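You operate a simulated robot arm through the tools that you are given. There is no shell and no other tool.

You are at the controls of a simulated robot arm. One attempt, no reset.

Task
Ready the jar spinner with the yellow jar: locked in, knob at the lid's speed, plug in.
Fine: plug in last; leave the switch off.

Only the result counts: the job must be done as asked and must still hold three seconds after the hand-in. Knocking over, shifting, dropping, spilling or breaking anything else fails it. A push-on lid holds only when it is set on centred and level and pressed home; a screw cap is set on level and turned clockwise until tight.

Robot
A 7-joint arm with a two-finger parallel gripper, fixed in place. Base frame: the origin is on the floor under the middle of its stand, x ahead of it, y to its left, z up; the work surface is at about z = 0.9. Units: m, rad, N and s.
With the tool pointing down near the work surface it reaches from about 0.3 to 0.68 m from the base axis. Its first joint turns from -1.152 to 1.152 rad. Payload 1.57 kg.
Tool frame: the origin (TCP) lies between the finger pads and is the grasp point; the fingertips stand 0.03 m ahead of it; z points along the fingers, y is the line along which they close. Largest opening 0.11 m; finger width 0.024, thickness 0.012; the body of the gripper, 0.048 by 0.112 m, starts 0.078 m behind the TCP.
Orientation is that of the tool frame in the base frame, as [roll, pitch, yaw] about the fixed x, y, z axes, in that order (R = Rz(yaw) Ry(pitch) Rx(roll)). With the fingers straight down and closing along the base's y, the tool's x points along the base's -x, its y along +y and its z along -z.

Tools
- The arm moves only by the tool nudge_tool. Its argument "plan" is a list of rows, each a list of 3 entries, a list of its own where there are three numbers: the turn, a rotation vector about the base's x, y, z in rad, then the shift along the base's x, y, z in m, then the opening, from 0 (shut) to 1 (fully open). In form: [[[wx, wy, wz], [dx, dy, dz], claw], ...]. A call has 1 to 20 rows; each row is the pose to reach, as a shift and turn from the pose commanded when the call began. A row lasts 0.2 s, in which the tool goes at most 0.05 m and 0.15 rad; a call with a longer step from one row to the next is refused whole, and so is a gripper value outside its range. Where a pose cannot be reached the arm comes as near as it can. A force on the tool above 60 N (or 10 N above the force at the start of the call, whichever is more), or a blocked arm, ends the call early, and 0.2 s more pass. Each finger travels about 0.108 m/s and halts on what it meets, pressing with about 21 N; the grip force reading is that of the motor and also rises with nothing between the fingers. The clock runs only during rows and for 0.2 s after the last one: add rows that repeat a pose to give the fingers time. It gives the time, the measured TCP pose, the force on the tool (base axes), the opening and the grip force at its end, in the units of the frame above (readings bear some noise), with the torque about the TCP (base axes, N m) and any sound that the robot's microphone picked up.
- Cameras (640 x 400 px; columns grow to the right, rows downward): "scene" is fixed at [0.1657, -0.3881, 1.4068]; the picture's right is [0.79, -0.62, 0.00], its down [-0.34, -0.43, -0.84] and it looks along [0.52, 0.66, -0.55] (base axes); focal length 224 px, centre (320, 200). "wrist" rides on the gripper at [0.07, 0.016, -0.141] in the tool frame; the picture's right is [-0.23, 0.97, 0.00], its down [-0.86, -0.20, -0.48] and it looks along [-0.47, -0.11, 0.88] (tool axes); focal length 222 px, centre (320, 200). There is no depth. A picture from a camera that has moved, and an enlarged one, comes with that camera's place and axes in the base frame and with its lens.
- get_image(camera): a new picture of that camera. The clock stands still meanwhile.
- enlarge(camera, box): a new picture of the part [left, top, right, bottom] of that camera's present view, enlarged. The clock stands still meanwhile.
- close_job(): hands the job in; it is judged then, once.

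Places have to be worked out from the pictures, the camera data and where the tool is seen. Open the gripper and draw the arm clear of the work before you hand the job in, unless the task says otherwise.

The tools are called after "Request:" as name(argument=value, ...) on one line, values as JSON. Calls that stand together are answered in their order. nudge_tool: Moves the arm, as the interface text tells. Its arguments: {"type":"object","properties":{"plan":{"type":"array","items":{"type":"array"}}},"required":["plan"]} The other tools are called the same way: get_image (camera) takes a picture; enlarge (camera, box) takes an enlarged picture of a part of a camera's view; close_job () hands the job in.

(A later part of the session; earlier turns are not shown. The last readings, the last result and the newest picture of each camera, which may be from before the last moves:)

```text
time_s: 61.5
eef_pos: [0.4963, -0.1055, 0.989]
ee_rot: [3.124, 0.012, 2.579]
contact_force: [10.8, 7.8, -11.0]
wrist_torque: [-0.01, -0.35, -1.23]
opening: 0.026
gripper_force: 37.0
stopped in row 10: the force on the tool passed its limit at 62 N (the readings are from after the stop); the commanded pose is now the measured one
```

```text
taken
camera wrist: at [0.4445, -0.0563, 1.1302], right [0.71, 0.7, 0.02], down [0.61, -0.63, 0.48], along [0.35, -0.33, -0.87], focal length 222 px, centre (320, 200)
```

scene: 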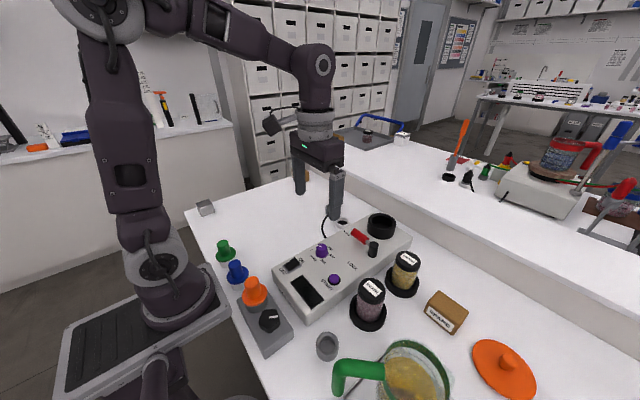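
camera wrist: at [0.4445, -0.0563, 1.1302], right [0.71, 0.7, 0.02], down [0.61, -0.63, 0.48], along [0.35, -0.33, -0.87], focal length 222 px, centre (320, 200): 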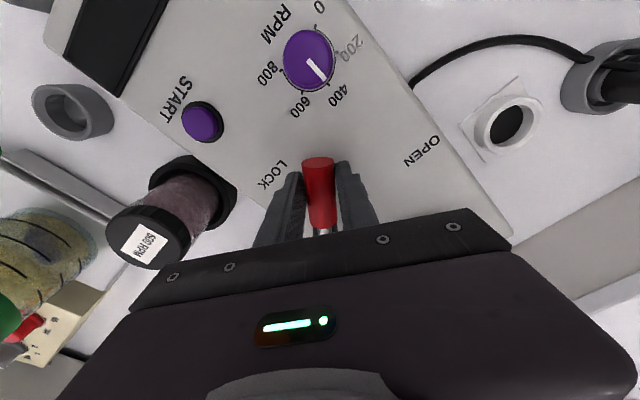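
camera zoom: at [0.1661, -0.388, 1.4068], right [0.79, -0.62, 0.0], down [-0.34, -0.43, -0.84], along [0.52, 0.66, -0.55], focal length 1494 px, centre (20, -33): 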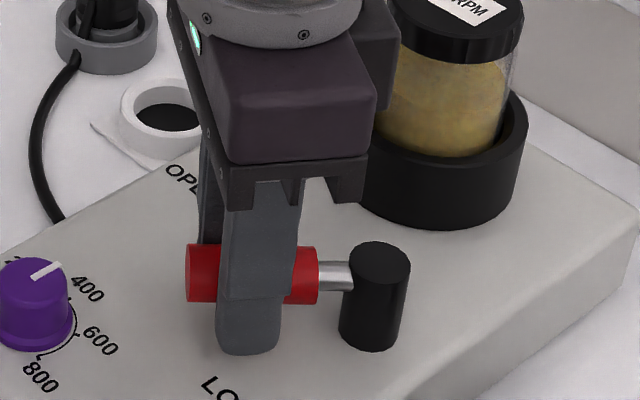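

The lever stops hard at the same 50°, with no click, so something about the seating still blocks it. I'll return it to OPEN, release and correct the small tool tilt, then investigate the jar's depth.

Request:
nudge_tool(plan=[[[-0.008, 0.02, -0.12], [0.001, 0.0015, 0], 0.1], [[-0.007, 0.02, -0.204], [0.0034, 0.0052, 0], 0.1], [[-0.006, 0.0205, -0.334], [0.0087, 0.01, 0], 0.1], [[-0.005, 0.021, -0.464], [0.0147, 0.0141, 0], 0.1], [[-0.003, 0.021, -0.594], [0.0211, 0.0174, 0], 0.1], [[-0.001, 0.0212, -0.724], [0.0279, 0.0198, 0], 0.1], [[0, 0.0212, -0.854], [0.0349, 0.0214, 0], 0.1], [[0.0019, 0.0212, -0.984], [0.0421, 0.022, 0], 0.1], [[0.0019, 0.0212, -1.004], [0.0432, 0.022, 0], 0.1], [[0.0019, 0.0212, -1.004], [0.0432, 0.022, 0], 0.1], [[0.0019, 0.0212, -1.004], [0.0432, 0.022, 0], 0.4], [[0.0019, 0.0212, -1.004], [0.0432, 0.022, 0], 0.5], [[0.0019, 0.0212, -1.004], [0.0432, 0.022, 0.03], 0.5], [[0.0019, 0.0212, -1.004], [0.0432, 0.022, 0.07], 0.5], [[0.0019, 0.0212, -1.004], [0.0432, 0.022, 0.11], 0.5], [[0.0019, 0.0212, -1.004], [0.0432, 0.022, 0.11], 0.5]])

Request:
get_image(camera="wrist")

Request:
get_image(camera="scene")

```text
time_s: 64.9
eef_pos: [0.5395, -0.0832, 1.0992]
ee_rot: [-3.136, -0.001, 1.578]
contact_force: [0.9, -0.1, 0.2]
wrist_torque: [0.0, -0.01, 0.0]
opening: 0.0553
gripper_force: 0.2
```

```text
taken
camera wrist: at [0.5563, -0.0149, 1.2408], right [0.98, -0.22, -0.01], down [-0.19, -0.86, 0.48], along [-0.11, -0.46, -0.88], focal length 222 px, centre (320, 200)
```

wrist: 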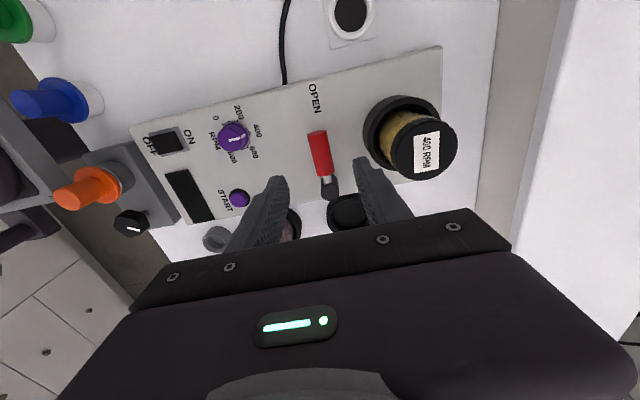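

```text
taken
```

scene: 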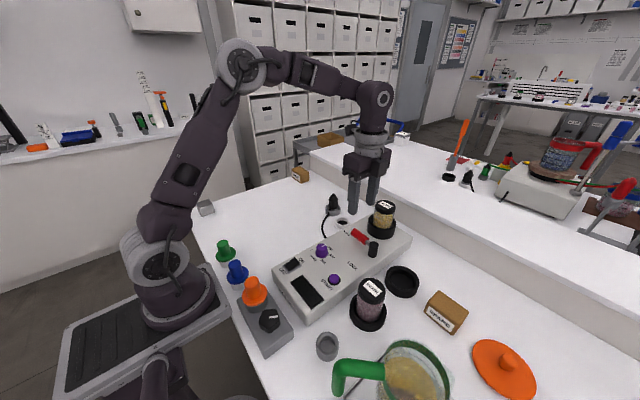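

I'll enlarge the empty stand, which looks like the twin of the cup, to see its interior, and look at the jar in the cup again.

Request:
enlarge(camera="scene", box=[380, 258, 425, 303])

Request:
enlarge(camera="scene", box=[360, 192, 405, 247])

Request:
enlarge(camera="wrist", box=[290, 60, 470, 240])

```text
8.89 times, centred on (402, 280) of scene
camera zoom: at [0.1657, -0.3881, 1.4068], right [0.79, -0.62, 0.0], down [-0.34, -0.43, -0.84], along [0.52, 0.66, -0.55], focal length 1992 px, centre (-413, -516)
```

zoom: 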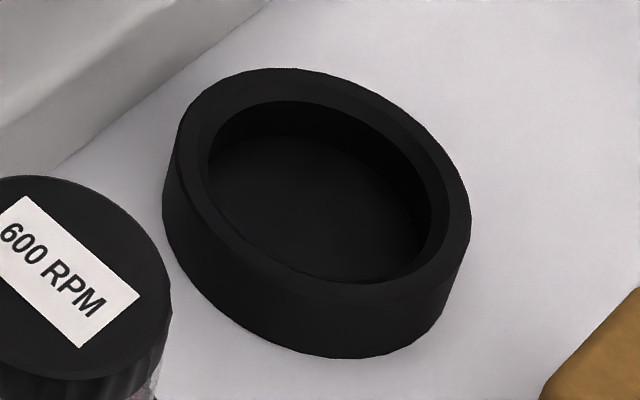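

```text
7.27 times, centred on (382, 220) of scene
camera zoom: at [0.1657, -0.3881, 1.4068], right [0.79, -0.62, 0.0], down [-0.34, -0.43, -0.84], along [0.52, 0.66, -0.55], focal length 1629 px, centre (-134, 58)
```

zoom: 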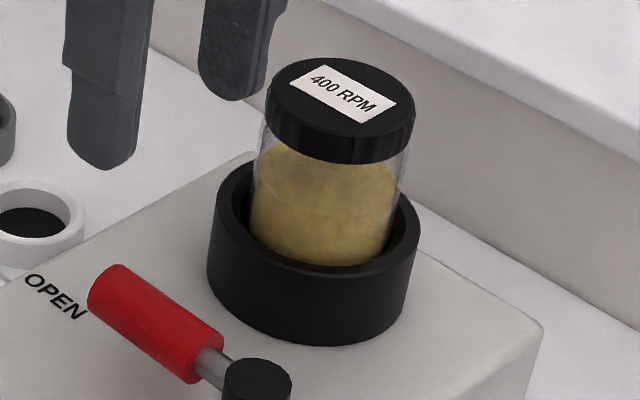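

```text
2.22 times, centred on (380, 150) of wrist
camera zoom: at [0.5563, -0.0149, 1.2408], right [0.98, -0.22, -0.01], down [-0.19, -0.86, 0.48], along [-0.11, -0.46, -0.88], focal length 494 px, centre (187, 311)
```

zoom: 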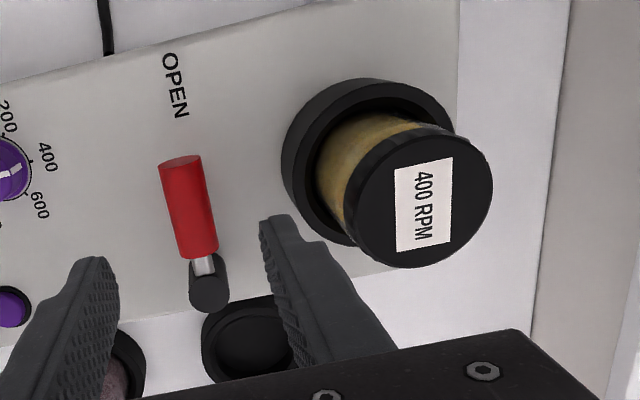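

I want to check the jar for tilt, so I'll zoom in on its edges.

Request:
enlarge(camera="scene", box=[374, 196, 402, 232])

Request:
enlarge(camera="scene", box=[372, 212, 400, 232])

```text
11.11 times, centred on (388, 214) of scene
camera zoom: at [0.1657, -0.3881, 1.4068], right [0.79, -0.62, 0.0], down [-0.34, -0.43, -0.84], along [0.52, 0.66, -0.55], focal length 2489 px, centre (-436, 44)
```

zoom: 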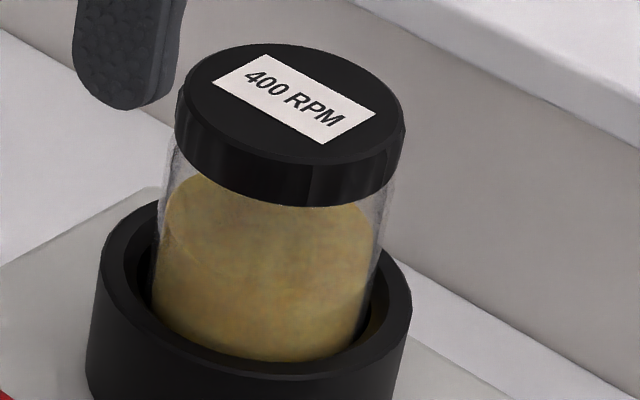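

```text
16.00 times, centred on (386, 222) of scene
camera zoom: at [0.1657, -0.3881, 1.4068], right [0.79, -0.62, 0.0], down [-0.34, -0.43, -0.84], along [0.52, 0.66, -0.55], focal length 3585 px, centre (-736, -152)
```

zoom: 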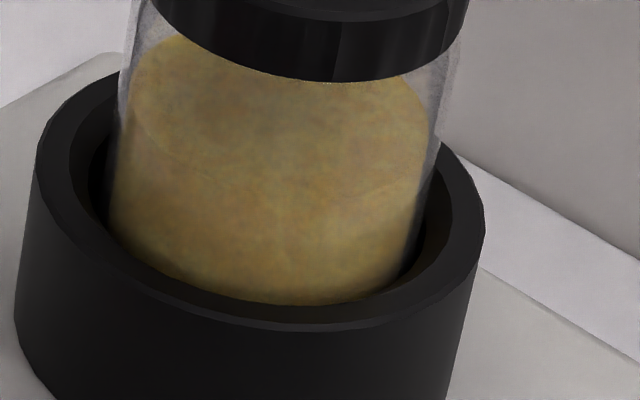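

The jar is vertical and within about 2 mm of centre, so the block remains unexplained. I'll grip the jar again (closing along x), then lift it out so I can look into the empty cup for a key or ledge.

Request:
nudge_tool(plan=[[[0, -0.0056, 0], [0.02, -0.002, 0.005], 0.727], [[0, -0.0056, 0], [0.045, -0.004, 0.005], 0.727], [[0, -0.0056, 0], [0.07, -0.006, 0.005], 0.727], [[0, -0.0056, 0], [0.095, -0.008, 0.0], 0.727], [[0, -0.0056, 0], [0.095, -0.008, 0.0], 0.727], [[0, -0.0056, 0], [0.095, -0.008, -0.025], 0.727], [[0, -0.0056, 0], [0.095, -0.008, -0.05], 0.727], [[0, -0.0056, 0], [0.095, -0.008, -0.065], 0.727], [[0, -0.0056, 0], [0.095, -0.008, -0.065], 0.727]])

Request:
get_image(camera="wrist")

Request:
enlarge(camera="scene", box=[350, 165, 420, 245])

```text
time_s: 66.9
eef_pos: [0.6341, -0.0919, 1.0313]
ee_rot: [3.139, -0.003, 1.578]
contact_force: [0.1, -0.2, 0.2]
wrist_torque: [-0.03, -0.01, 0.02]
opening: 0.0799
gripper_force: 0.0
```

```text
taken
camera wrist: at [0.6493, -0.0232, 1.1749], right [0.98, -0.22, 0.0], down [-0.19, -0.86, 0.48], along [-0.1, -0.46, -0.88], focal length 222 px, centre (320, 200)
```

wrist: 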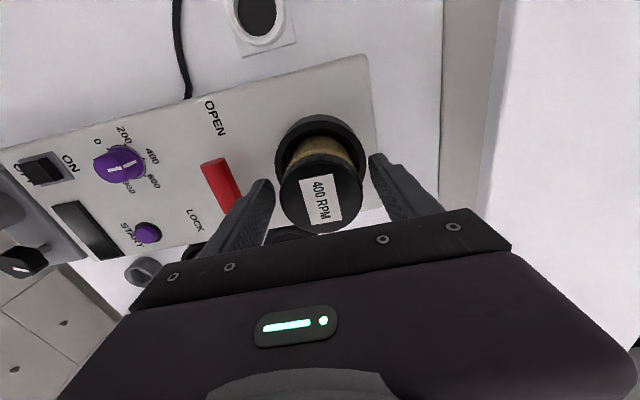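

```text
5.00 times, centred on (385, 205) of scene
camera zoom: at [0.1657, -0.3881, 1.4068], right [0.79, -0.62, 0.0], down [-0.34, -0.43, -0.84], along [0.52, 0.66, -0.55], focal length 1120 px, centre (-5, 175)
```

zoom: 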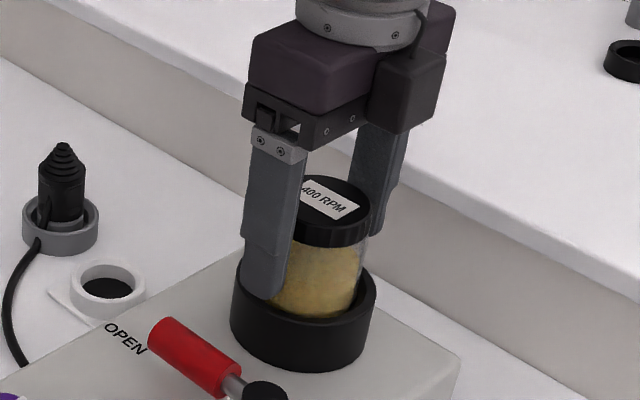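

The fingers straddle the jar. I'll close on it and, before lifting, press lightly and twist it a bit to feel whether there is a key or further travel.

Request:
nudge_tool(plan=[[[0, 0, 0], [0, 0, 0], 0.6], [[0, 0, 0], [0, 0, 0], 0.4], [[0, 0, 0], [0, 0, 0], 0.3], [[0, 0, 0], [0, 0, 0], 0.3]])

Request:
nudge_tool(plan=[[[0, 0, 0], [0, 0, -0.001], 0.3], [[0, 0, 0], [0, 0, -0.0015], 0.3], [[0, 0, 0.1], [0, 0, -0.0015], 0.3], [[0, 0, 0.2], [0, 0, -0.0015], 0.3], [[0, 0, 0.3], [0, 0, -0.0015], 0.3], [[0, 0, 0.4], [0, 0, -0.0015], 0.3], [[0, 0, 0.4], [0, 0, -0.0015], 0.3]])

```text
time_s: 67.9
eef_pos: [0.6333, -0.0907, 1.0336]
ee_rot: [3.139, -0.005, 1.577]
contact_force: [3.2, 0.2, -1.7]
wrist_torque: [-0.04, -0.14, -0.01]
opening: 0.0564
gripper_force: 20.7
```

```text
time_s: 69.5
eef_pos: [0.6344, -0.0924, 1.0331]
ee_rot: [3.138, -0.002, 1.98]
contact_force: [7.1, 6.7, 10.4]
wrist_torque: [0.3, -0.41, 0.03]
opening: 0.0565
gripper_force: 21.5
```

No drop while twisting under a light press. I'll lift the jar out and hold it to the side so the camera looks straight down into the empty cup.

Request:
nudge_tool(plan=[[[0, 0, -0.1], [0, 0, 0.003], 0.3], [[0, 0, -0.2], [0, 0, 0.012], 0.3], [[0, 0, -0.3], [0, 0, 0.025], 0.3], [[0, 0, -0.4], [0, 0, 0.045], 0.3], [[0, 0, -0.4], [0, 0, 0.065], 0.3], [[0, 0, -0.4], [-0.006, -0.02, 0.07], 0.3], [[0, 0, -0.4], [-0.012, -0.045, 0.072], 0.3], [[0, 0, -0.4], [-0.018, -0.07, 0.074], 0.3], [[0, 0, -0.4], [-0.018, -0.075, 0.074], 0.3], [[0, 0, -0.4], [-0.018, -0.075, 0.074], 0.3]])

Request:
get_image(camera="wrist")

Request:
enlarge(camera="wrist", box=[260, 20, 400, 130])

Request:
enlarge(camera="scene", box=[360, 192, 420, 252])

```text
time_s: 71.7
eef_pos: [0.616, -0.1675, 1.1072]
ee_rot: [-3.141, -0.003, 1.578]
contact_force: [0.5, 0.3, -2.0]
wrist_torque: [-0.02, -0.02, 0.03]
opening: 0.0564
gripper_force: 21.1
```

```text
taken
camera wrist: at [0.6319, -0.0989, 1.248], right [0.98, -0.22, 0.0], down [-0.19, -0.86, 0.48], along [-0.11, -0.46, -0.88], focal length 222 px, centre (320, 200)
```

wrist: 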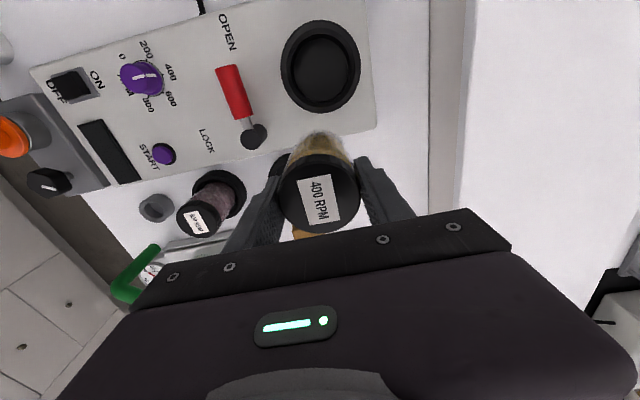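

```text
3.64 times, centred on (330, 75) of wrist
camera zoom: at [0.6319, -0.0989, 1.248], right [0.98, -0.22, 0.0], down [-0.19, -0.86, 0.48], along [-0.11, -0.46, -0.88], focal length 808 px, centre (284, 654)
```

zoom: 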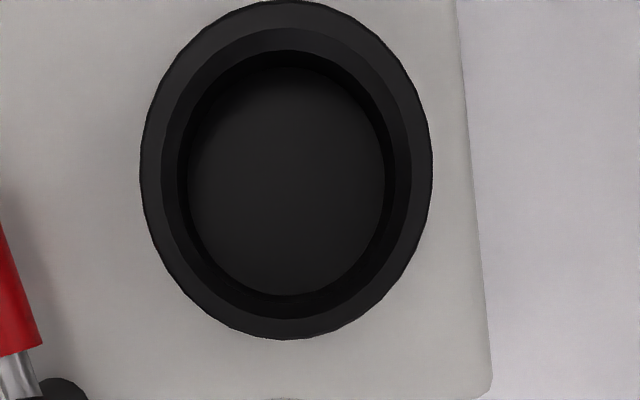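

```text
6.67 times, centred on (390, 222) of scene
camera zoom: at [0.1657, -0.3881, 1.4068], right [0.79, -0.62, 0.0], down [-0.34, -0.43, -0.84], along [0.52, 0.66, -0.55], focal length 1494 px, centre (-147, 53)
```

zoom: 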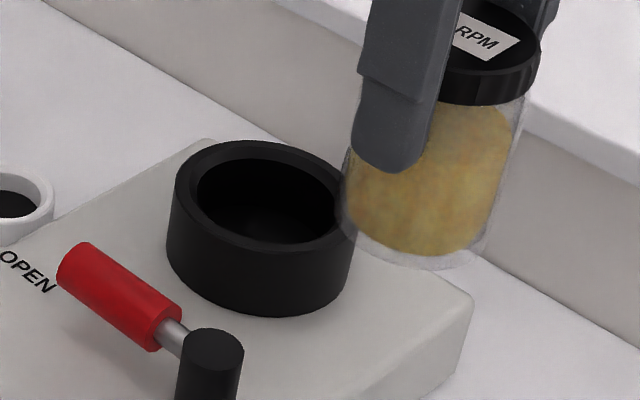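

The empty cup shows a chamfered rim and a flat floor with no key. I'll zoom in on the rings to judge the true bore radius and floor.

Request:
enlarge(camera="wrist", box=[276, 14, 366, 114])

Request:
enlarge(camera="wrist", box=[280, 50, 325, 100])

```text
4.00 times, centred on (321, 64) of wrist
camera zoom: at [0.6319, -0.0989, 1.248], right [0.98, -0.22, 0.0], down [-0.19, -0.86, 0.48], along [-0.11, -0.46, -0.88], focal length 888 px, centre (316, 744)
```

zoom: 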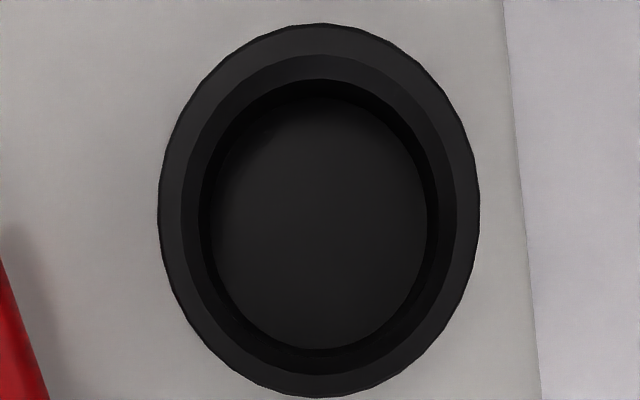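

```text
8.00 times, centred on (302, 75) of wrist
camera zoom: at [0.6319, -0.0989, 1.248], right [0.98, -0.22, 0.0], down [-0.19, -0.86, 0.48], along [-0.11, -0.46, -0.88], focal length 1777 px, centre (460, 1200)
```

zoom: 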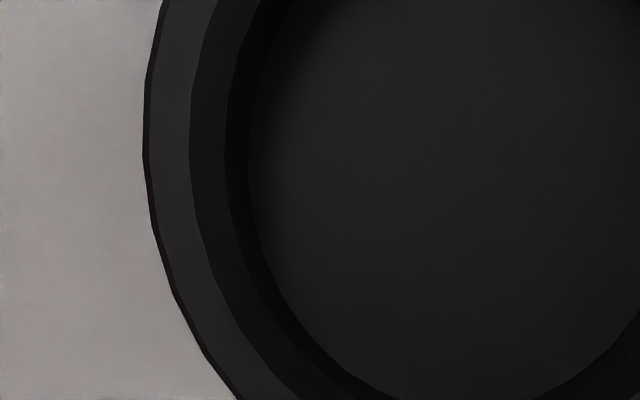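

The bore is about 31 mm in radius with a flat floor near z≈0.953, so the jar was seated flat. To learn whether the jar itself is what stops the lever, I'll park the jar back in its stand and try the lever with the cup empty.

Request:
nudge_tool(plan=[[[0, 0, 0], [-0.015, -0.016, 0], 0.3], [[0, 0, 0], [-0.032, -0.032, -0.005], 0.3], [[0, 0, 0], [-0.048, -0.048, -0.015], 0.3], [[0, 0, 0], [-0.0611, -0.062, -0.03], 0.3], [[0, 0, 0], [-0.0611, -0.062, -0.05], 0.3], [[0, 0, 0], [-0.0611, -0.062, -0.063], 0.3], [[0, 0, 0], [-0.0611, -0.062, -0.063], 0.3]])

Request:
enlarge(camera="scene", box=[365, 220, 440, 310])

Request:
get_image(camera="wrist")

```text
time_s: 73.3
eef_pos: [0.5546, -0.2299, 1.0435]
ee_rot: [3.141, -0.004, 1.577]
contact_force: [-0.4, 0.4, -1.8]
wrist_torque: [-0.03, 0.02, -0.01]
opening: 0.0566
gripper_force: 21.0
```

```text
4.44 times, centred on (402, 265) of scene
camera zoom: at [0.1657, -0.3881, 1.4068], right [0.79, -0.62, 0.0], down [-0.34, -0.43, -0.84], along [0.52, 0.66, -0.55], focal length 996 px, centre (-47, -89)
```

zoom: 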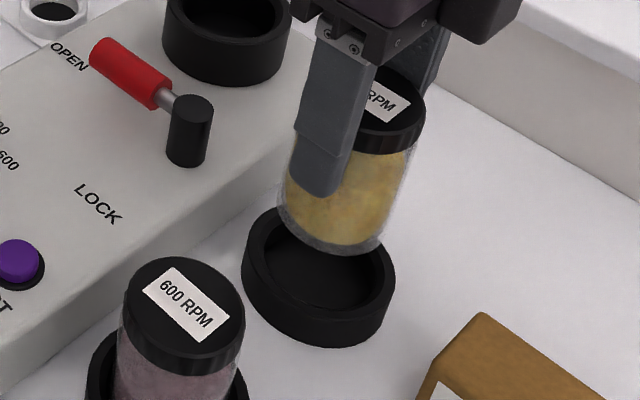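

```text
taken
camera wrist: at [0.5696, -0.1608, 1.186], right [0.98, -0.22, 0.0], down [-0.19, -0.86, 0.48], along [-0.1, -0.46, -0.88], focal length 222 px, centre (320, 200)
```

wrist: 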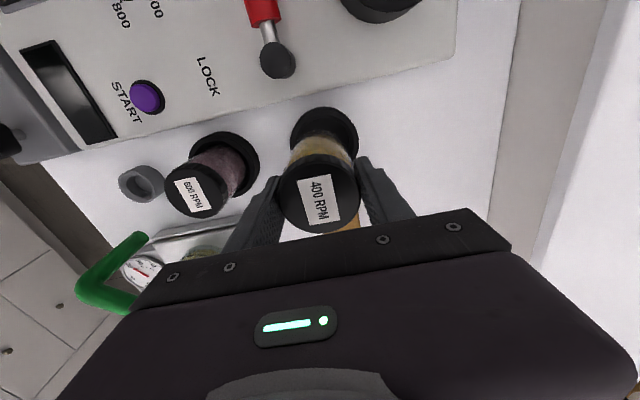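

The jar hangs over the stand with an offset of about 1–2 mm. I'll correct that and lower it into the stand.

Request:
nudge_tool(plan=[[[0, 0, 0], [-0.0012, 0.001, -0.01], 0.3], [[0, 0, 0], [-0.0012, 0.001, -0.02], 0.3], [[0, 0, 0], [-0.0012, 0.001, -0.03], 0.3], [[0, 0, 0], [-0.0012, 0.001, -0.04], 0.3], [[0, 0, 0], [-0.0012, 0.001, -0.05], 0.3], [[0, 0, 0], [-0.0012, 0.001, -0.056], 0.3], [[0, 0, 0], [-0.0012, 0.001, -0.059], 0.3], [[0, 0, 0], [-0.0012, 0.001, -0.0605], 0.3], [[0, 0, 0], [-0.0012, 0.001, -0.0605], 0.3]])

```text
time_s: 75.1
eef_pos: [0.5595, -0.2272, 0.988]
ee_rot: [3.122, 0.004, 1.579]
contact_force: [-0.2, 0.4, -1.4]
wrist_torque: [-0.03, -0.02, 0.0]
opening: 0.0569
gripper_force: 21.2
stopped in row 8: the force on the tool passed its limit at 61 N (the readings are from after the stop); the commanded pose is now the measured one
```

The call stopped at 61 N near z=0.988 and the tool was pushed sideways. I'll look before doing anything else.

Request:
enlarge(camera="scene", box=[365, 220, 440, 310])

Request:
get_image(camera="wrist")

Request:
enlarge(camera="wrist", box=[250, 80, 400, 240])

```text
4.44 times, centred on (402, 265) of scene
camera zoom: at [0.1657, -0.3881, 1.4068], right [0.79, -0.62, 0.0], down [-0.34, -0.43, -0.84], along [0.52, 0.66, -0.55], focal length 996 px, centre (-47, -89)
```

zoom: 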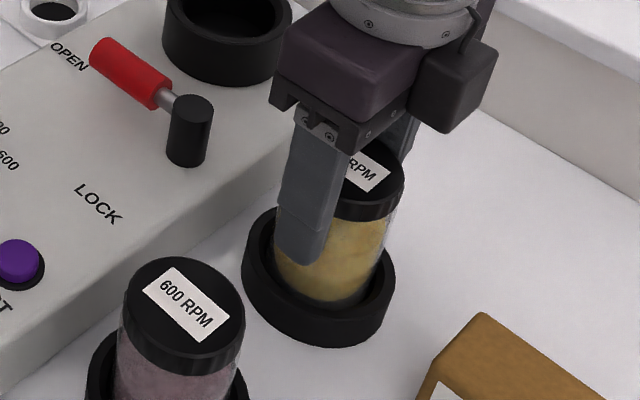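

```text
taken
camera wrist: at [0.5711, -0.1592, 1.1299], right [0.98, -0.22, 0.02], down [-0.2, -0.86, 0.48], along [-0.09, -0.47, -0.88], focal length 222 px, centre (320, 200)
```

wrist: 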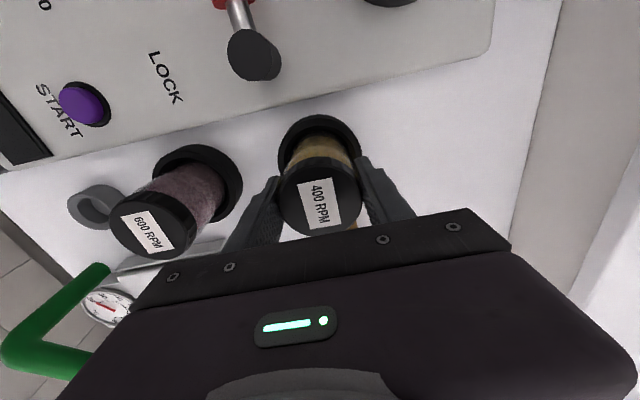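

```text
2.50 times, centred on (325, 160) of wrist
camera zoom: at [0.5711, -0.1592, 1.1299], right [0.98, -0.22, 0.02], down [-0.2, -0.86, 0.48], along [-0.09, -0.47, -0.88], focal length 555 px, centre (308, 300)
```

zoom: 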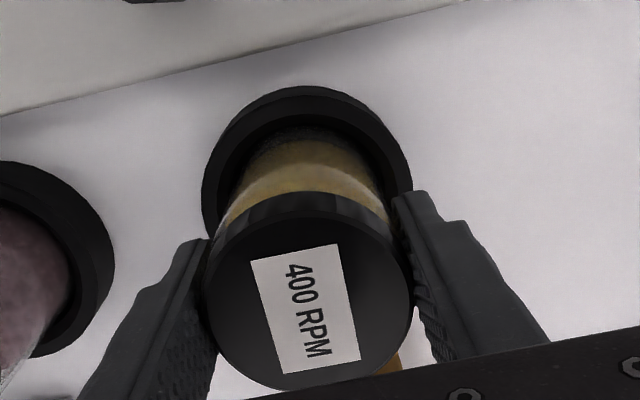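

The jar is inside the stand and the stand has not moved. It simply reached the floor about 5 mm earlier than I expected. I'll release it gently and lift off, then check it.

Request:
nudge_tool(plan=[[[0, 0, 0], [0, 0, 0.0005], 0.3], [[0, 0, 0], [0, 0, 0.0005], 0.5], [[0, 0, 0], [0, 0, 0.0005], 0.6], [[0, 0, 0], [0, 0, 0.0005], 0.727], [[0, 0, 0], [0, 0, 0.0005], 0.727]])

Request:
get_image(camera="wrist")

Request:
enlarge(camera="scene", box=[365, 220, 440, 310])

```text
time_s: 76.3
eef_pos: [0.5592, -0.2274, 0.9882]
ee_rot: [3.122, 0.004, 1.579]
contact_force: [0.3, 0.6, -0.4]
wrist_torque: [0.03, 0.0, -0.02]
opening: 0.0801
gripper_force: 0.1
```

```text
taken
camera wrist: at [0.5714, -0.1588, 1.1301], right [0.98, -0.22, 0.02], down [-0.2, -0.86, 0.48], along [-0.09, -0.47, -0.88], focal length 222 px, centre (320, 200)
```

wrist: 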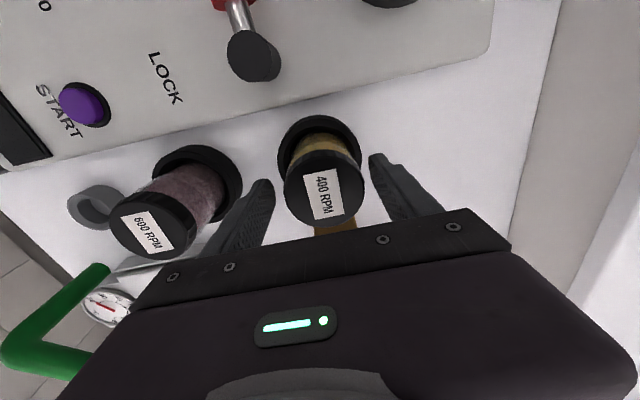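

```text
4.44 times, centred on (402, 265) of scene
camera zoom: at [0.1657, -0.3881, 1.4068], right [0.79, -0.62, 0.0], down [-0.34, -0.43, -0.84], along [0.52, 0.66, -0.55], focal length 996 px, centre (-47, -89)
```

zoom: 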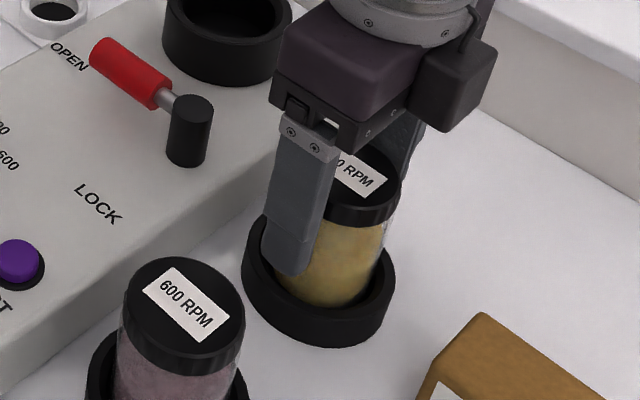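

On release the jar dropped a few millimetres and settled flat in its stand. Now I'll lift off, level the tool and go to the lever to test it with the cup empty.

Request:
nudge_tool(plan=[[[0.001, 0.005, 0], [-0.001, 0, 0.02], 0.727], [[0.002, 0.01, 0], [-0.002, 0, 0.055], 0.727], [[0.0038, 0.0196, 0], [-0.002, 0, 0.095], 0.727], [[0.0038, 0.0196, 0], [-0.006, 0.03, 0.11], 0.6], [[0.0038, 0.0196, 0], [-0.011, 0.07, 0.11], 0.5], [[0.0038, 0.0196, 0], [-0.016, 0.11, 0.105], 0.5], [[0.0038, 0.0196, 0], [-0.02, 0.1437, 0.09], 0.5], [[0.0038, 0.0196, 0], [-0.02, 0.1437, 0.05], 0.5], [[0.0038, 0.0196, 0], [-0.02, 0.1437, 0.02], 0.5], [[0.0038, 0.0196, 0], [-0.02, 0.1437, 0.0005], 0.5], [[0.0038, 0.0196, 0], [-0.02, 0.1437, 0.0005], 0.5], [[0.0038, 0.0196, 0], [-0.02, 0.1437, 0.0005], 0.25], [[0.0038, 0.0196, 0], [-0.02, 0.1437, 0.0005], 0.1], [[0.0038, 0.0196, 0], [-0.02, 0.1437, 0.0005], 0.1]])

Request:
get_image(camera="scene")

```text
time_s: 79.3
eef_pos: [0.5398, -0.0855, 0.9888]
ee_rot: [-3.14, -0.001, 1.579]
contact_force: [-4.0, -0.2, -4.1]
wrist_torque: [-0.09, -0.01, -0.2]
opening: 0.0227
gripper_force: 35.1
```

```text
taken
```

scene: 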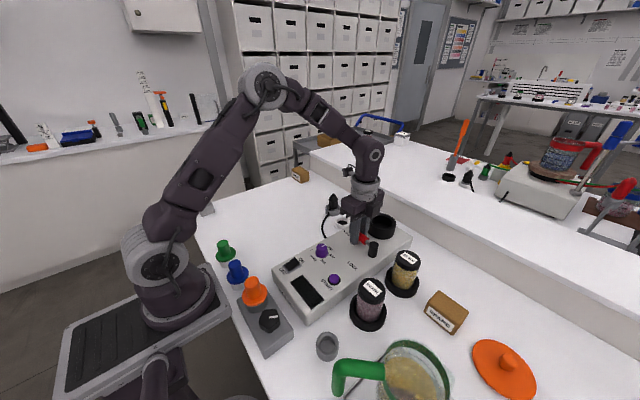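

The handle is gripped. I'll run the same swing with the empty cup and see where it stops.

Request:
nudge_tool(plan=[[[0, 0, 0.13], [-0.0072, -0.0005, 0], 0.1], [[0, 0, 0.26], [-0.0143, -0.0019, 0], 0.1], [[0, 0, 0.39], [-0.0211, -0.0042, 0], 0.1], [[0, 0, 0.52], [-0.0276, -0.0073, 0], 0.1], [[0, 0, 0.65], [-0.0336, -0.0113, 0], 0.1], [[0, 0, 0.78], [-0.039, -0.016, 0], 0.1], [[0, 0, 0.86], [-0.0421, -0.0193, 0], 0.1], [[0, 0, 0.93], [-0.0445, -0.0223, 0], 0.1], [[0, 0, 1.0], [-0.0467, -0.0255, 0], 0.1], [[0, 0, 1.0], [-0.0467, -0.0255, 0], 0.1]])

Request:
enlarge(camera="scene", box=[335, 205, 395, 265])

```text
time_s: 81.6
eef_pos: [0.4981, -0.1047, 0.99]
ee_rot: [3.128, 0.009, 2.584]
contact_force: [9.6, 7.1, -7.9]
wrist_torque: [0.12, -0.24, -1.19]
opening: 0.026
gripper_force: 37.2
stopped in row 10: the force on the tool passed its limit at 61 N (the readings are from after the stop); the commanded pose is now the measured one
```

```text
6.67 times, centred on (365, 235) of scene
camera zoom: at [0.166, -0.388, 1.4068], right [0.79, -0.62, 0.0], down [-0.34, -0.43, -0.84], along [0.52, 0.66, -0.55], focal length 1494 px, centre (20, -33)
```

zoom: 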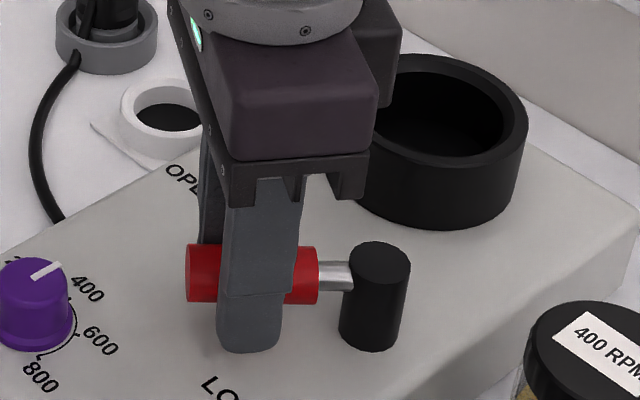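

The lever stops at the same 50° with the cup empty, so the jar is not what it strikes. I'll release it here and study the lever and post from directly above for a latch or stop.

Request:
nudge_tool(plan=[[[0, 0, 0], [0, 0, 0], 0.4], [[-0.007, 0.014, 0], [0, 0, 0], 0.5], [[-0.007, 0.014, 0], [0, 0, 0.03], 0.5], [[-0.007, 0.014, 0], [0, 0, 0.07], 0.5], [[-0.007, 0.014, 0], [0, -0.02, 0.1], 0.5], [[-0.007, 0.014, 0], [0.02, -0.05, 0.11], 0.5], [[-0.007, 0.014, 0], [0.04, -0.08, 0.11], 0.5], [[-0.007, 0.014, 0], [0.055, -0.1, 0.11], 0.5], [[-0.007, 0.014, 0], [0.055, -0.1, 0.11], 0.5]])

Request:
get_image(camera="wrist")

Request:
enlarge(camera="scene", box=[335, 205, 395, 265])

```text
time_s: 83.6
eef_pos: [0.5516, -0.2047, 1.1021]
ee_rot: [-3.14, 0.0, 2.585]
contact_force: [0.6, 0.0, 0.7]
wrist_torque: [0.0, -0.03, -0.02]
opening: 0.0552
gripper_force: 0.1
```

```text
taken
camera wrist: at [0.5011, -0.1559, 1.2435], right [0.71, 0.71, 0.0], down [0.62, -0.62, 0.48], along [0.34, -0.34, -0.88], focal length 222 px, centre (320, 200)
```

wrist: 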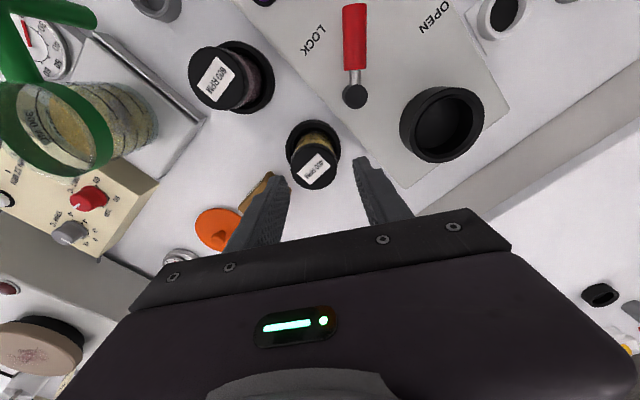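

```text
6.67 times, centred on (365, 235) of scene
camera zoom: at [0.1657, -0.3881, 1.4068], right [0.79, -0.62, 0.0], down [-0.34, -0.43, -0.84], along [0.52, 0.66, -0.55], focal length 1494 px, centre (20, -33)
```

zoom: 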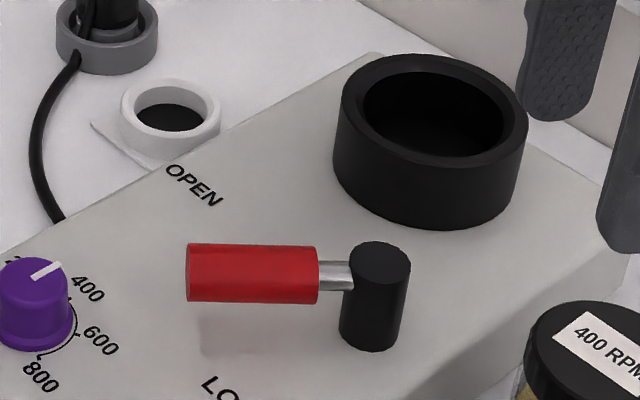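

Request:
enlarge(camera="wrist", box=[270, 0, 460, 120])

Request:
enlarge(camera="scene", box=[330, 225, 400, 285])

```text
3.33 times, centred on (365, 60) of wrist
camera zoom: at [0.5011, -0.1559, 1.2435], right [0.71, 0.71, 0.0], down [0.62, -0.62, 0.48], along [0.34, -0.34, -0.88], focal length 740 px, centre (170, 667)
```

zoom: 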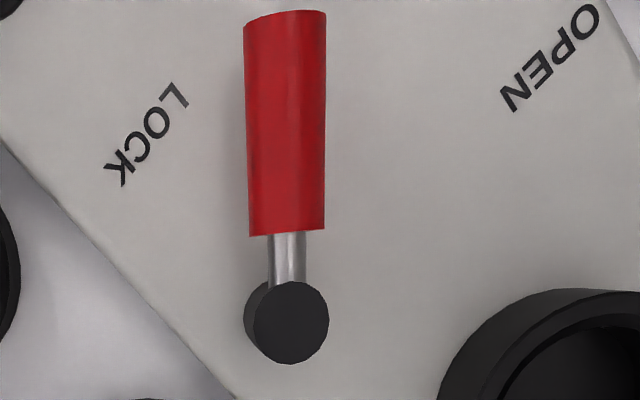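

```text
6.67 times, centred on (365, 255) of scene
camera zoom: at [0.1657, -0.3881, 1.4068], right [0.79, -0.62, 0.0], down [-0.34, -0.43, -0.84], along [0.52, 0.66, -0.55], focal length 1494 px, centre (20, -167)
```

zoom: 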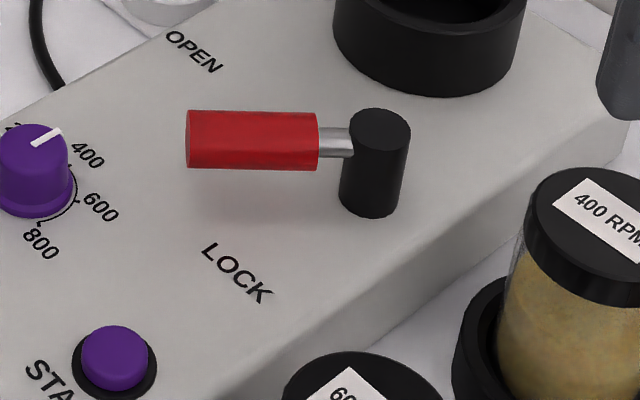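

Nothing visible stops the lever, and it sits midway between OPEN and LOCK. As an independent check I'll push the handle near its tip with closed fingers instead of gripping it, to rule out a grip artefact.

Request:
nudge_tool(plan=[[[0, 0, 0], [-0.01, 0.033, 0], 0.2], [[0, 0, 0], [-0.021, 0.066, 0], 0], [[0, 0, 0], [-0.032, 0.099, 0], 0], [[0, 0, 0], [-0.0428, 0.132, 0], 0], [[0, 0, 0], [-0.0428, 0.132, -0.04], 0], [[0, 0, 0], [-0.0428, 0.132, -0.08], 0], [[0, 0, 0], [-0.0428, 0.132, -0.11], 0], [[0, 0, 0], [-0.0428, 0.132, -0.11], 0]])

Request:
enlarge(camera="scene", box=[335, 205, 395, 265])

```text
time_s: 85.4
eef_pos: [0.5102, -0.0714, 0.9886]
ee_rot: [-3.14, 0.001, 2.585]
contact_force: [-0.7, 0.0, 0.0]
wrist_torque: [-0.03, -0.02, 0.0]
opening: 0.0001
gripper_force: 20.9
```

```text
6.67 times, centred on (365, 235) of scene
camera zoom: at [0.1657, -0.3881, 1.4068], right [0.79, -0.62, 0.0], down [-0.34, -0.43, -0.84], along [0.52, 0.66, -0.55], focal length 1494 px, centre (20, -33)
```

zoom: 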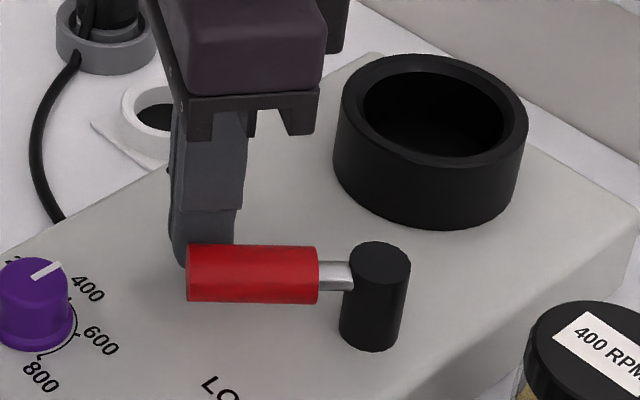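

The closed fingers are just behind the handle near its tip. I'll push toward LOCK by about 12 mm, expecting contact after about 8 mm.

Request:
nudge_tool(plan=[[[0, 0, 0], [-0.0026, -0.0031, 0], 0], [[0, 0, 0], [-0.0051, -0.0061, 0], 0], [[0, 0, 0], [-0.0064, -0.0077, 0], 0], [[0, 0, 0], [-0.0077, -0.0092, 0], 0], [[0, 0, 0], [-0.0077, -0.0092, 0], 0]])

Request:
enlarge(camera="scene", box=[335, 205, 395, 265])

```text
time_s: 86.6
eef_pos: [0.503, -0.0807, 0.9908]
ee_rot: [3.14, 0.003, 2.588]
contact_force: [18.1, 22.5, -0.3]
wrist_torque: [0.25, -0.16, -0.12]
opening: 0.0
gripper_force: 20.5
```

```text
6.67 times, centred on (365, 235) of scene
camera zoom: at [0.1662, -0.3875, 1.4069], right [0.79, -0.62, 0.0], down [-0.34, -0.43, -0.84], along [0.52, 0.66, -0.55], focal length 1494 px, centre (20, -33)
```

zoom: 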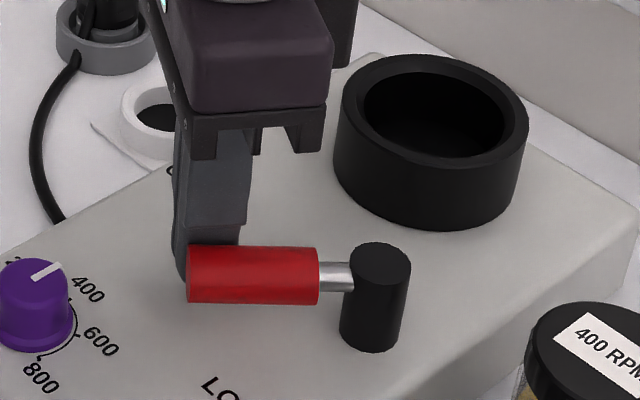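

A 29 N push at the tip doesn't move it, so it is a true stop. I'll grip the handle, return it to OPEN and then re-seat the jar with more careful centring.

Request:
nudge_tool(plan=[[[0, 0, 0], [0.008, 0.0095, 0], 0], [[0, 0, 0], [0.008, 0.0095, 0.045], 0.2], [[0, 0, -0.1], [0.0, -0.01, 0.06], 0.5], [[0, 0, -0.135], [-0.0056, -0.0214, 0.06], 0.5], [[0, 0, -0.135], [-0.0056, -0.0214, 0.03], 0.5], [[0, 0, -0.135], [-0.0056, -0.0214, -0.001], 0.5], [[0, 0, -0.135], [-0.0056, -0.0214, -0.001], 0.5], [[0, 0, -0.135], [-0.0056, -0.0214, -0.001], 0.2], [[0, 0, -0.135], [-0.0056, -0.0214, -0.001], 0.1], [[0, 0, -0.135], [-0.0056, -0.0214, -0.001], 0.1]])

```text
time_s: 88.8
eef_pos: [0.4983, -0.1046, 0.9906]
ee_rot: [3.141, -0.001, 2.451]
contact_force: [7.4, 8.3, -7.4]
wrist_torque: [-0.18, -0.48, -0.36]
opening: 0.0231
gripper_force: 35.3
```

Gripped at 50°. I'll swing it back to OPEN and release.

Request:
nudge_tool(plan=[[[0, 0, -0.133], [0.0051, 0.0053, 0], 0.1], [[0, 0, -0.263], [0.0107, 0.0098, 0], 0.1], [[0, 0, -0.393], [0.0169, 0.0135, 0], 0.1], [[0, 0, -0.523], [0.0235, 0.0164, 0], 0.1], [[0, 0, -0.653], [0.0304, 0.0185, 0], 0.1], [[0, 0, -0.783], [0.0375, 0.0196, 0], 0.1], [[0, 0, -0.873], [0.0425, 0.0198, 0], 0.1], [[0, 0, -0.873], [0.0425, 0.0198, 0], 0.1], [[0, 0, -0.873], [0.0425, 0.0198, 0], 0.4], [[0, 0, -0.873], [0.0425, 0.0198, 0], 0.5], [[0, 0, -0.873], [0.0425, 0.0198, 0.03], 0.5], [[0, 0, -0.873], [0.0425, 0.0198, 0.065], 0.4], [[0, 0, -0.873], [0.0425, 0.0198, 0.08], 0.2], [[0, 0, -0.873], [0.0425, 0.0198, 0.08], 0]])

Request:
enlarge(camera="scene", box=[330, 190, 430, 290])

```text
time_s: 91.8
eef_pos: [0.538, -0.0851, 1.0701]
ee_rot: [-3.14, 0.0, 1.577]
contact_force: [-0.2, 0.7, -0.1]
wrist_torque: [0.01, 0.01, 0.01]
opening: 0.0
gripper_force: 21.2
```

```text
4.00 times, centred on (380, 240) of scene
camera zoom: at [0.1657, -0.3881, 1.4068], right [0.79, -0.62, 0.0], down [-0.34, -0.43, -0.84], along [0.52, 0.66, -0.55], focal length 896 px, centre (80, 40)
```

zoom: 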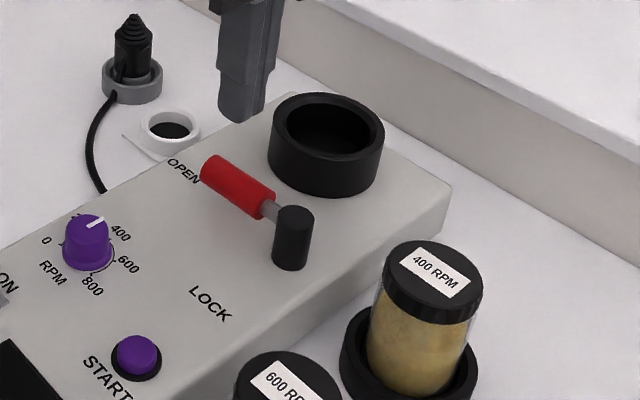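

The lever is at OPEN and the jar is in its stand. With the cup empty, I'll probe it with closed fingertips to get its floor height and exact centre, first lowering into the bore.

Request:
nudge_tool(plan=[[[0, 0, 0], [0.025, -0.002, 0], 0], [[0, 0, 0], [0.05, -0.004, 0], 0], [[0, 0, 0], [0.075, -0.006, 0], 0], [[0, 0, 0], [0.0945, -0.007, 0], 0], [[0, 0, 0], [0.0945, -0.007, 0], 0], [[0, 0, 0], [0.0945, -0.007, -0.03], 0], [[0, 0, 0], [0.0945, -0.007, -0.055], 0], [[0, 0, 0], [0.0945, -0.007, -0.072], 0], [[0, 0, 0], [0.0945, -0.007, -0.079], 0], [[0, 0, 0], [0.0945, -0.007, -0.079], 0]])

Request:
enlarge(camera="scene", box=[350, 165, 420, 245])

```text
time_s: 94.0
eef_pos: [0.6342, -0.0925, 0.991]
ee_rot: [-3.139, 0.0, 1.577]
contact_force: [0.2, -0.5, 0.0]
wrist_torque: [0.03, -0.01, 0.04]
opening: 0.0
gripper_force: 20.9
```

```text
5.00 times, centred on (385, 205) of scene
camera zoom: at [0.1657, -0.3881, 1.4068], right [0.79, -0.62, 0.0], down [-0.34, -0.43, -0.84], along [0.52, 0.66, -0.55], focal length 1120 px, centre (-5, 175)
```

zoom: 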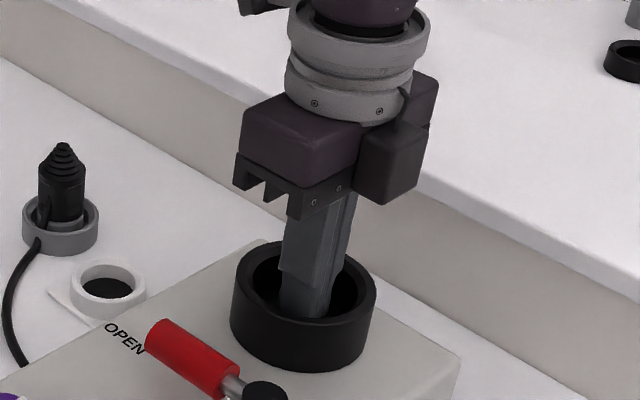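

Inside the bore with tips at z≈0.960 and no contact. I'll step down to find the floor.

Request:
nudge_tool(plan=[[[0, 0, 0], [0, 0, -0.003], 0], [[0, 0, 0], [0, 0, -0.005], 0], [[0, 0, 0], [0, 0, -0.007], 0], [[0, 0, 0], [0, 0, -0.008], 0], [[0, 0, 0], [0, 0, -0.008], 0]])

```text
time_s: 95.2
eef_pos: [0.633, -0.0915, 0.986]
ee_rot: [3.135, 0.002, 1.578]
contact_force: [-2.6, 6.8, 48.8]
wrist_torque: [0.42, 0.2, 0.05]
opening: 0.0
gripper_force: 20.8
```

The floor contact puts the cup floor at z≈0.956, so a lid top at 1.0456 means the jar was indeed on the floor. Next I'll probe the walls for the exact centre, first +x then -x.

Request:
nudge_tool(plan=[[[0, 0, 0], [0, 0, 0.008], 0], [[0, 0, 0], [0, 0, 0.014], 0], [[0, 0, 0], [0.008, 0, 0.014], 0], [[0, 0, 0], [0.014, 0, 0.014], 0], [[0, 0, 0], [0.0165, 0, 0.014], 0], [[0, 0, 0], [0.018, 0, 0.014], 0], [[0, 0, 0], [0.018, 0, 0.014], 0]])

Request:
nudge_tool(plan=[[[0, 0, 0], [-0.01, 0, 0], 0], [[0, 0, 0], [-0.02, 0, 0], 0], [[0, 0, 0], [-0.028, 0, 0], 0], [[0, 0, 0], [-0.032, 0, 0], 0], [[0, 0, 0], [-0.0345, 0, 0], 0], [[0, 0, 0], [-0.036, 0, 0], 0], [[0, 0, 0], [-0.036, 0, 0], 0]])

```text
time_s: 96.8
eef_pos: [0.6502, -0.0924, 0.997]
ee_rot: [-3.141, 0.0, 1.577]
contact_force: [-0.3, 0.8, 0.3]
wrist_torque: [-0.01, 0.02, 0.02]
opening: 0.0002
gripper_force: 20.7
```

```text
time_s: 98.4
eef_pos: [0.6168, -0.0907, 0.9963]
ee_rot: [3.14, -0.001, 1.576]
contact_force: [21.9, 5.0, -5.8]
wrist_torque: [0.14, -0.47, 0.17]
opening: 0.0003
gripper_force: 21.1
```

On the -x side contact is at about x=0.6177, and at x=0.652 there was none yet. I'll probe farther in +x.

Request:
nudge_tool(plan=[[[0, 0, 0], [0.012, 0, 0], 0], [[0, 0, 0], [0.024, 0, 0], 0], [[0, 0, 0], [0.034, 0, 0], 0], [[0, 0, 0], [0.038, 0, 0], 0], [[0, 0, 0], [0.0395, 0, 0], 0], [[0, 0, 0], [0.0395, 0, 0], 0]])

```text
time_s: 99.8
eef_pos: [0.653, -0.0915, 0.9975]
ee_rot: [-3.138, -0.001, 1.578]
contact_force: [0.2, 0.0, 0.9]
wrist_torque: [0.01, 0.01, 0.03]
opening: 0.0
gripper_force: 20.8
```

Still no contact at x≈0.655. I'll go a little further.

Request:
nudge_tool(plan=[[[0, 0, 0], [0.0015, 0, 0], 0], [[0, 0, 0], [0.003, 0, 0], 0], [[0, 0, 0], [0.0045, 0, 0], 0], [[0, 0, 0], [0.0045, 0, 0], 0]])

```text
time_s: 100.8
eef_pos: [0.6545, -0.093, 0.9978]
ee_rot: [-3.13, -0.001, 1.576]
contact_force: [-43.5, 4.8, 12.4]
wrist_torque: [0.06, 0.66, -0.02]
opening: 0.0
gripper_force: 20.8
```

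The x walls are at about 0.6177 and 0.6565, so the centre is x≈0.637, about 2.5–3 mm further out than where I had put the jar. Now the y walls, from that x.

Request:
nudge_tool(plan=[[[0, 0, 0], [-0.012, 0, 0], 0], [[0, 0, 0], [-0.023, 0, 0], 0], [[0, 0, 0], [-0.023, 0.008, 0], 0], [[0, 0, 0], [-0.023, 0.015, 0], 0], [[0, 0, 0], [-0.023, 0.018, 0], 0], [[0, 0, 0], [-0.023, 0.0195, 0], 0], [[0, 0, 0], [-0.023, 0.0195, 0], 0]])

```text
time_s: 102.4
eef_pos: [0.6351, -0.0739, 0.9973]
ee_rot: [-3.138, 0.0, 1.578]
contact_force: [-0.5, -0.8, 0.9]
wrist_torque: [0.02, -0.04, 0.01]
opening: 0.0
gripper_force: 20.8
```

No contact yet at y≈-0.073. I'll go 3.5 mm further.

Request:
nudge_tool(plan=[[[0, 0, 0], [0, 0.0015, 0], 0], [[0, 0, 0], [0, 0.003, 0], 0], [[0, 0, 0], [0, 0.0035, 0], 0], [[0, 0, 0], [0, 0.0035, 0], 0]])

Request:
nudge_tool(plan=[[[0, 0, 0], [0, -0.01, 0], 0], [[0, 0, 0], [0, -0.02, 0], 0], [[0, 0, 0], [0, -0.03, 0], 0], [[0, 0, 0], [0, -0.036, 0], 0], [[0, 0, 0], [0, -0.038, 0], 0], [[0, 0, 0], [0, -0.039, 0], 0], [[0, 0, 0], [0, -0.039, 0], 0]])

```text
time_s: 103.4
eef_pos: [0.6345, -0.0709, 0.9957]
ee_rot: [-3.138, 0.003, 1.575]
contact_force: [-2.8, -19.3, -5.4]
wrist_torque: [-0.45, 0.07, -0.2]
opening: 0.0
gripper_force: 21.1
```

```text
time_s: 105.0
eef_pos: [0.6355, -0.109, 0.9956]
ee_rot: [-3.141, -0.001, 1.578]
contact_force: [0.3, -0.6, 0.5]
wrist_torque: [-0.01, 0.0, 0.01]
opening: 0.0
gripper_force: 21.1
```

The +y wall contact is at about y=-0.069. I'll continue to the -y wall.

Request:
nudge_tool(plan=[[[0, 0, 0], [0, -0.001, 0], 0], [[0, 0, 0], [0, -0.002, 0], 0], [[0, 0, 0], [0, -0.003, 0], 0], [[0, 0, 0], [0, -0.003, 0], 0]])

```text
time_s: 106.0
eef_pos: [0.6363, -0.1093, 0.9968]
ee_rot: [3.142, -0.004, 1.58]
contact_force: [1.6, 18.3, 6.1]
wrist_torque: [0.27, 0.03, -0.18]
opening: 0.0001
gripper_force: 20.8
```

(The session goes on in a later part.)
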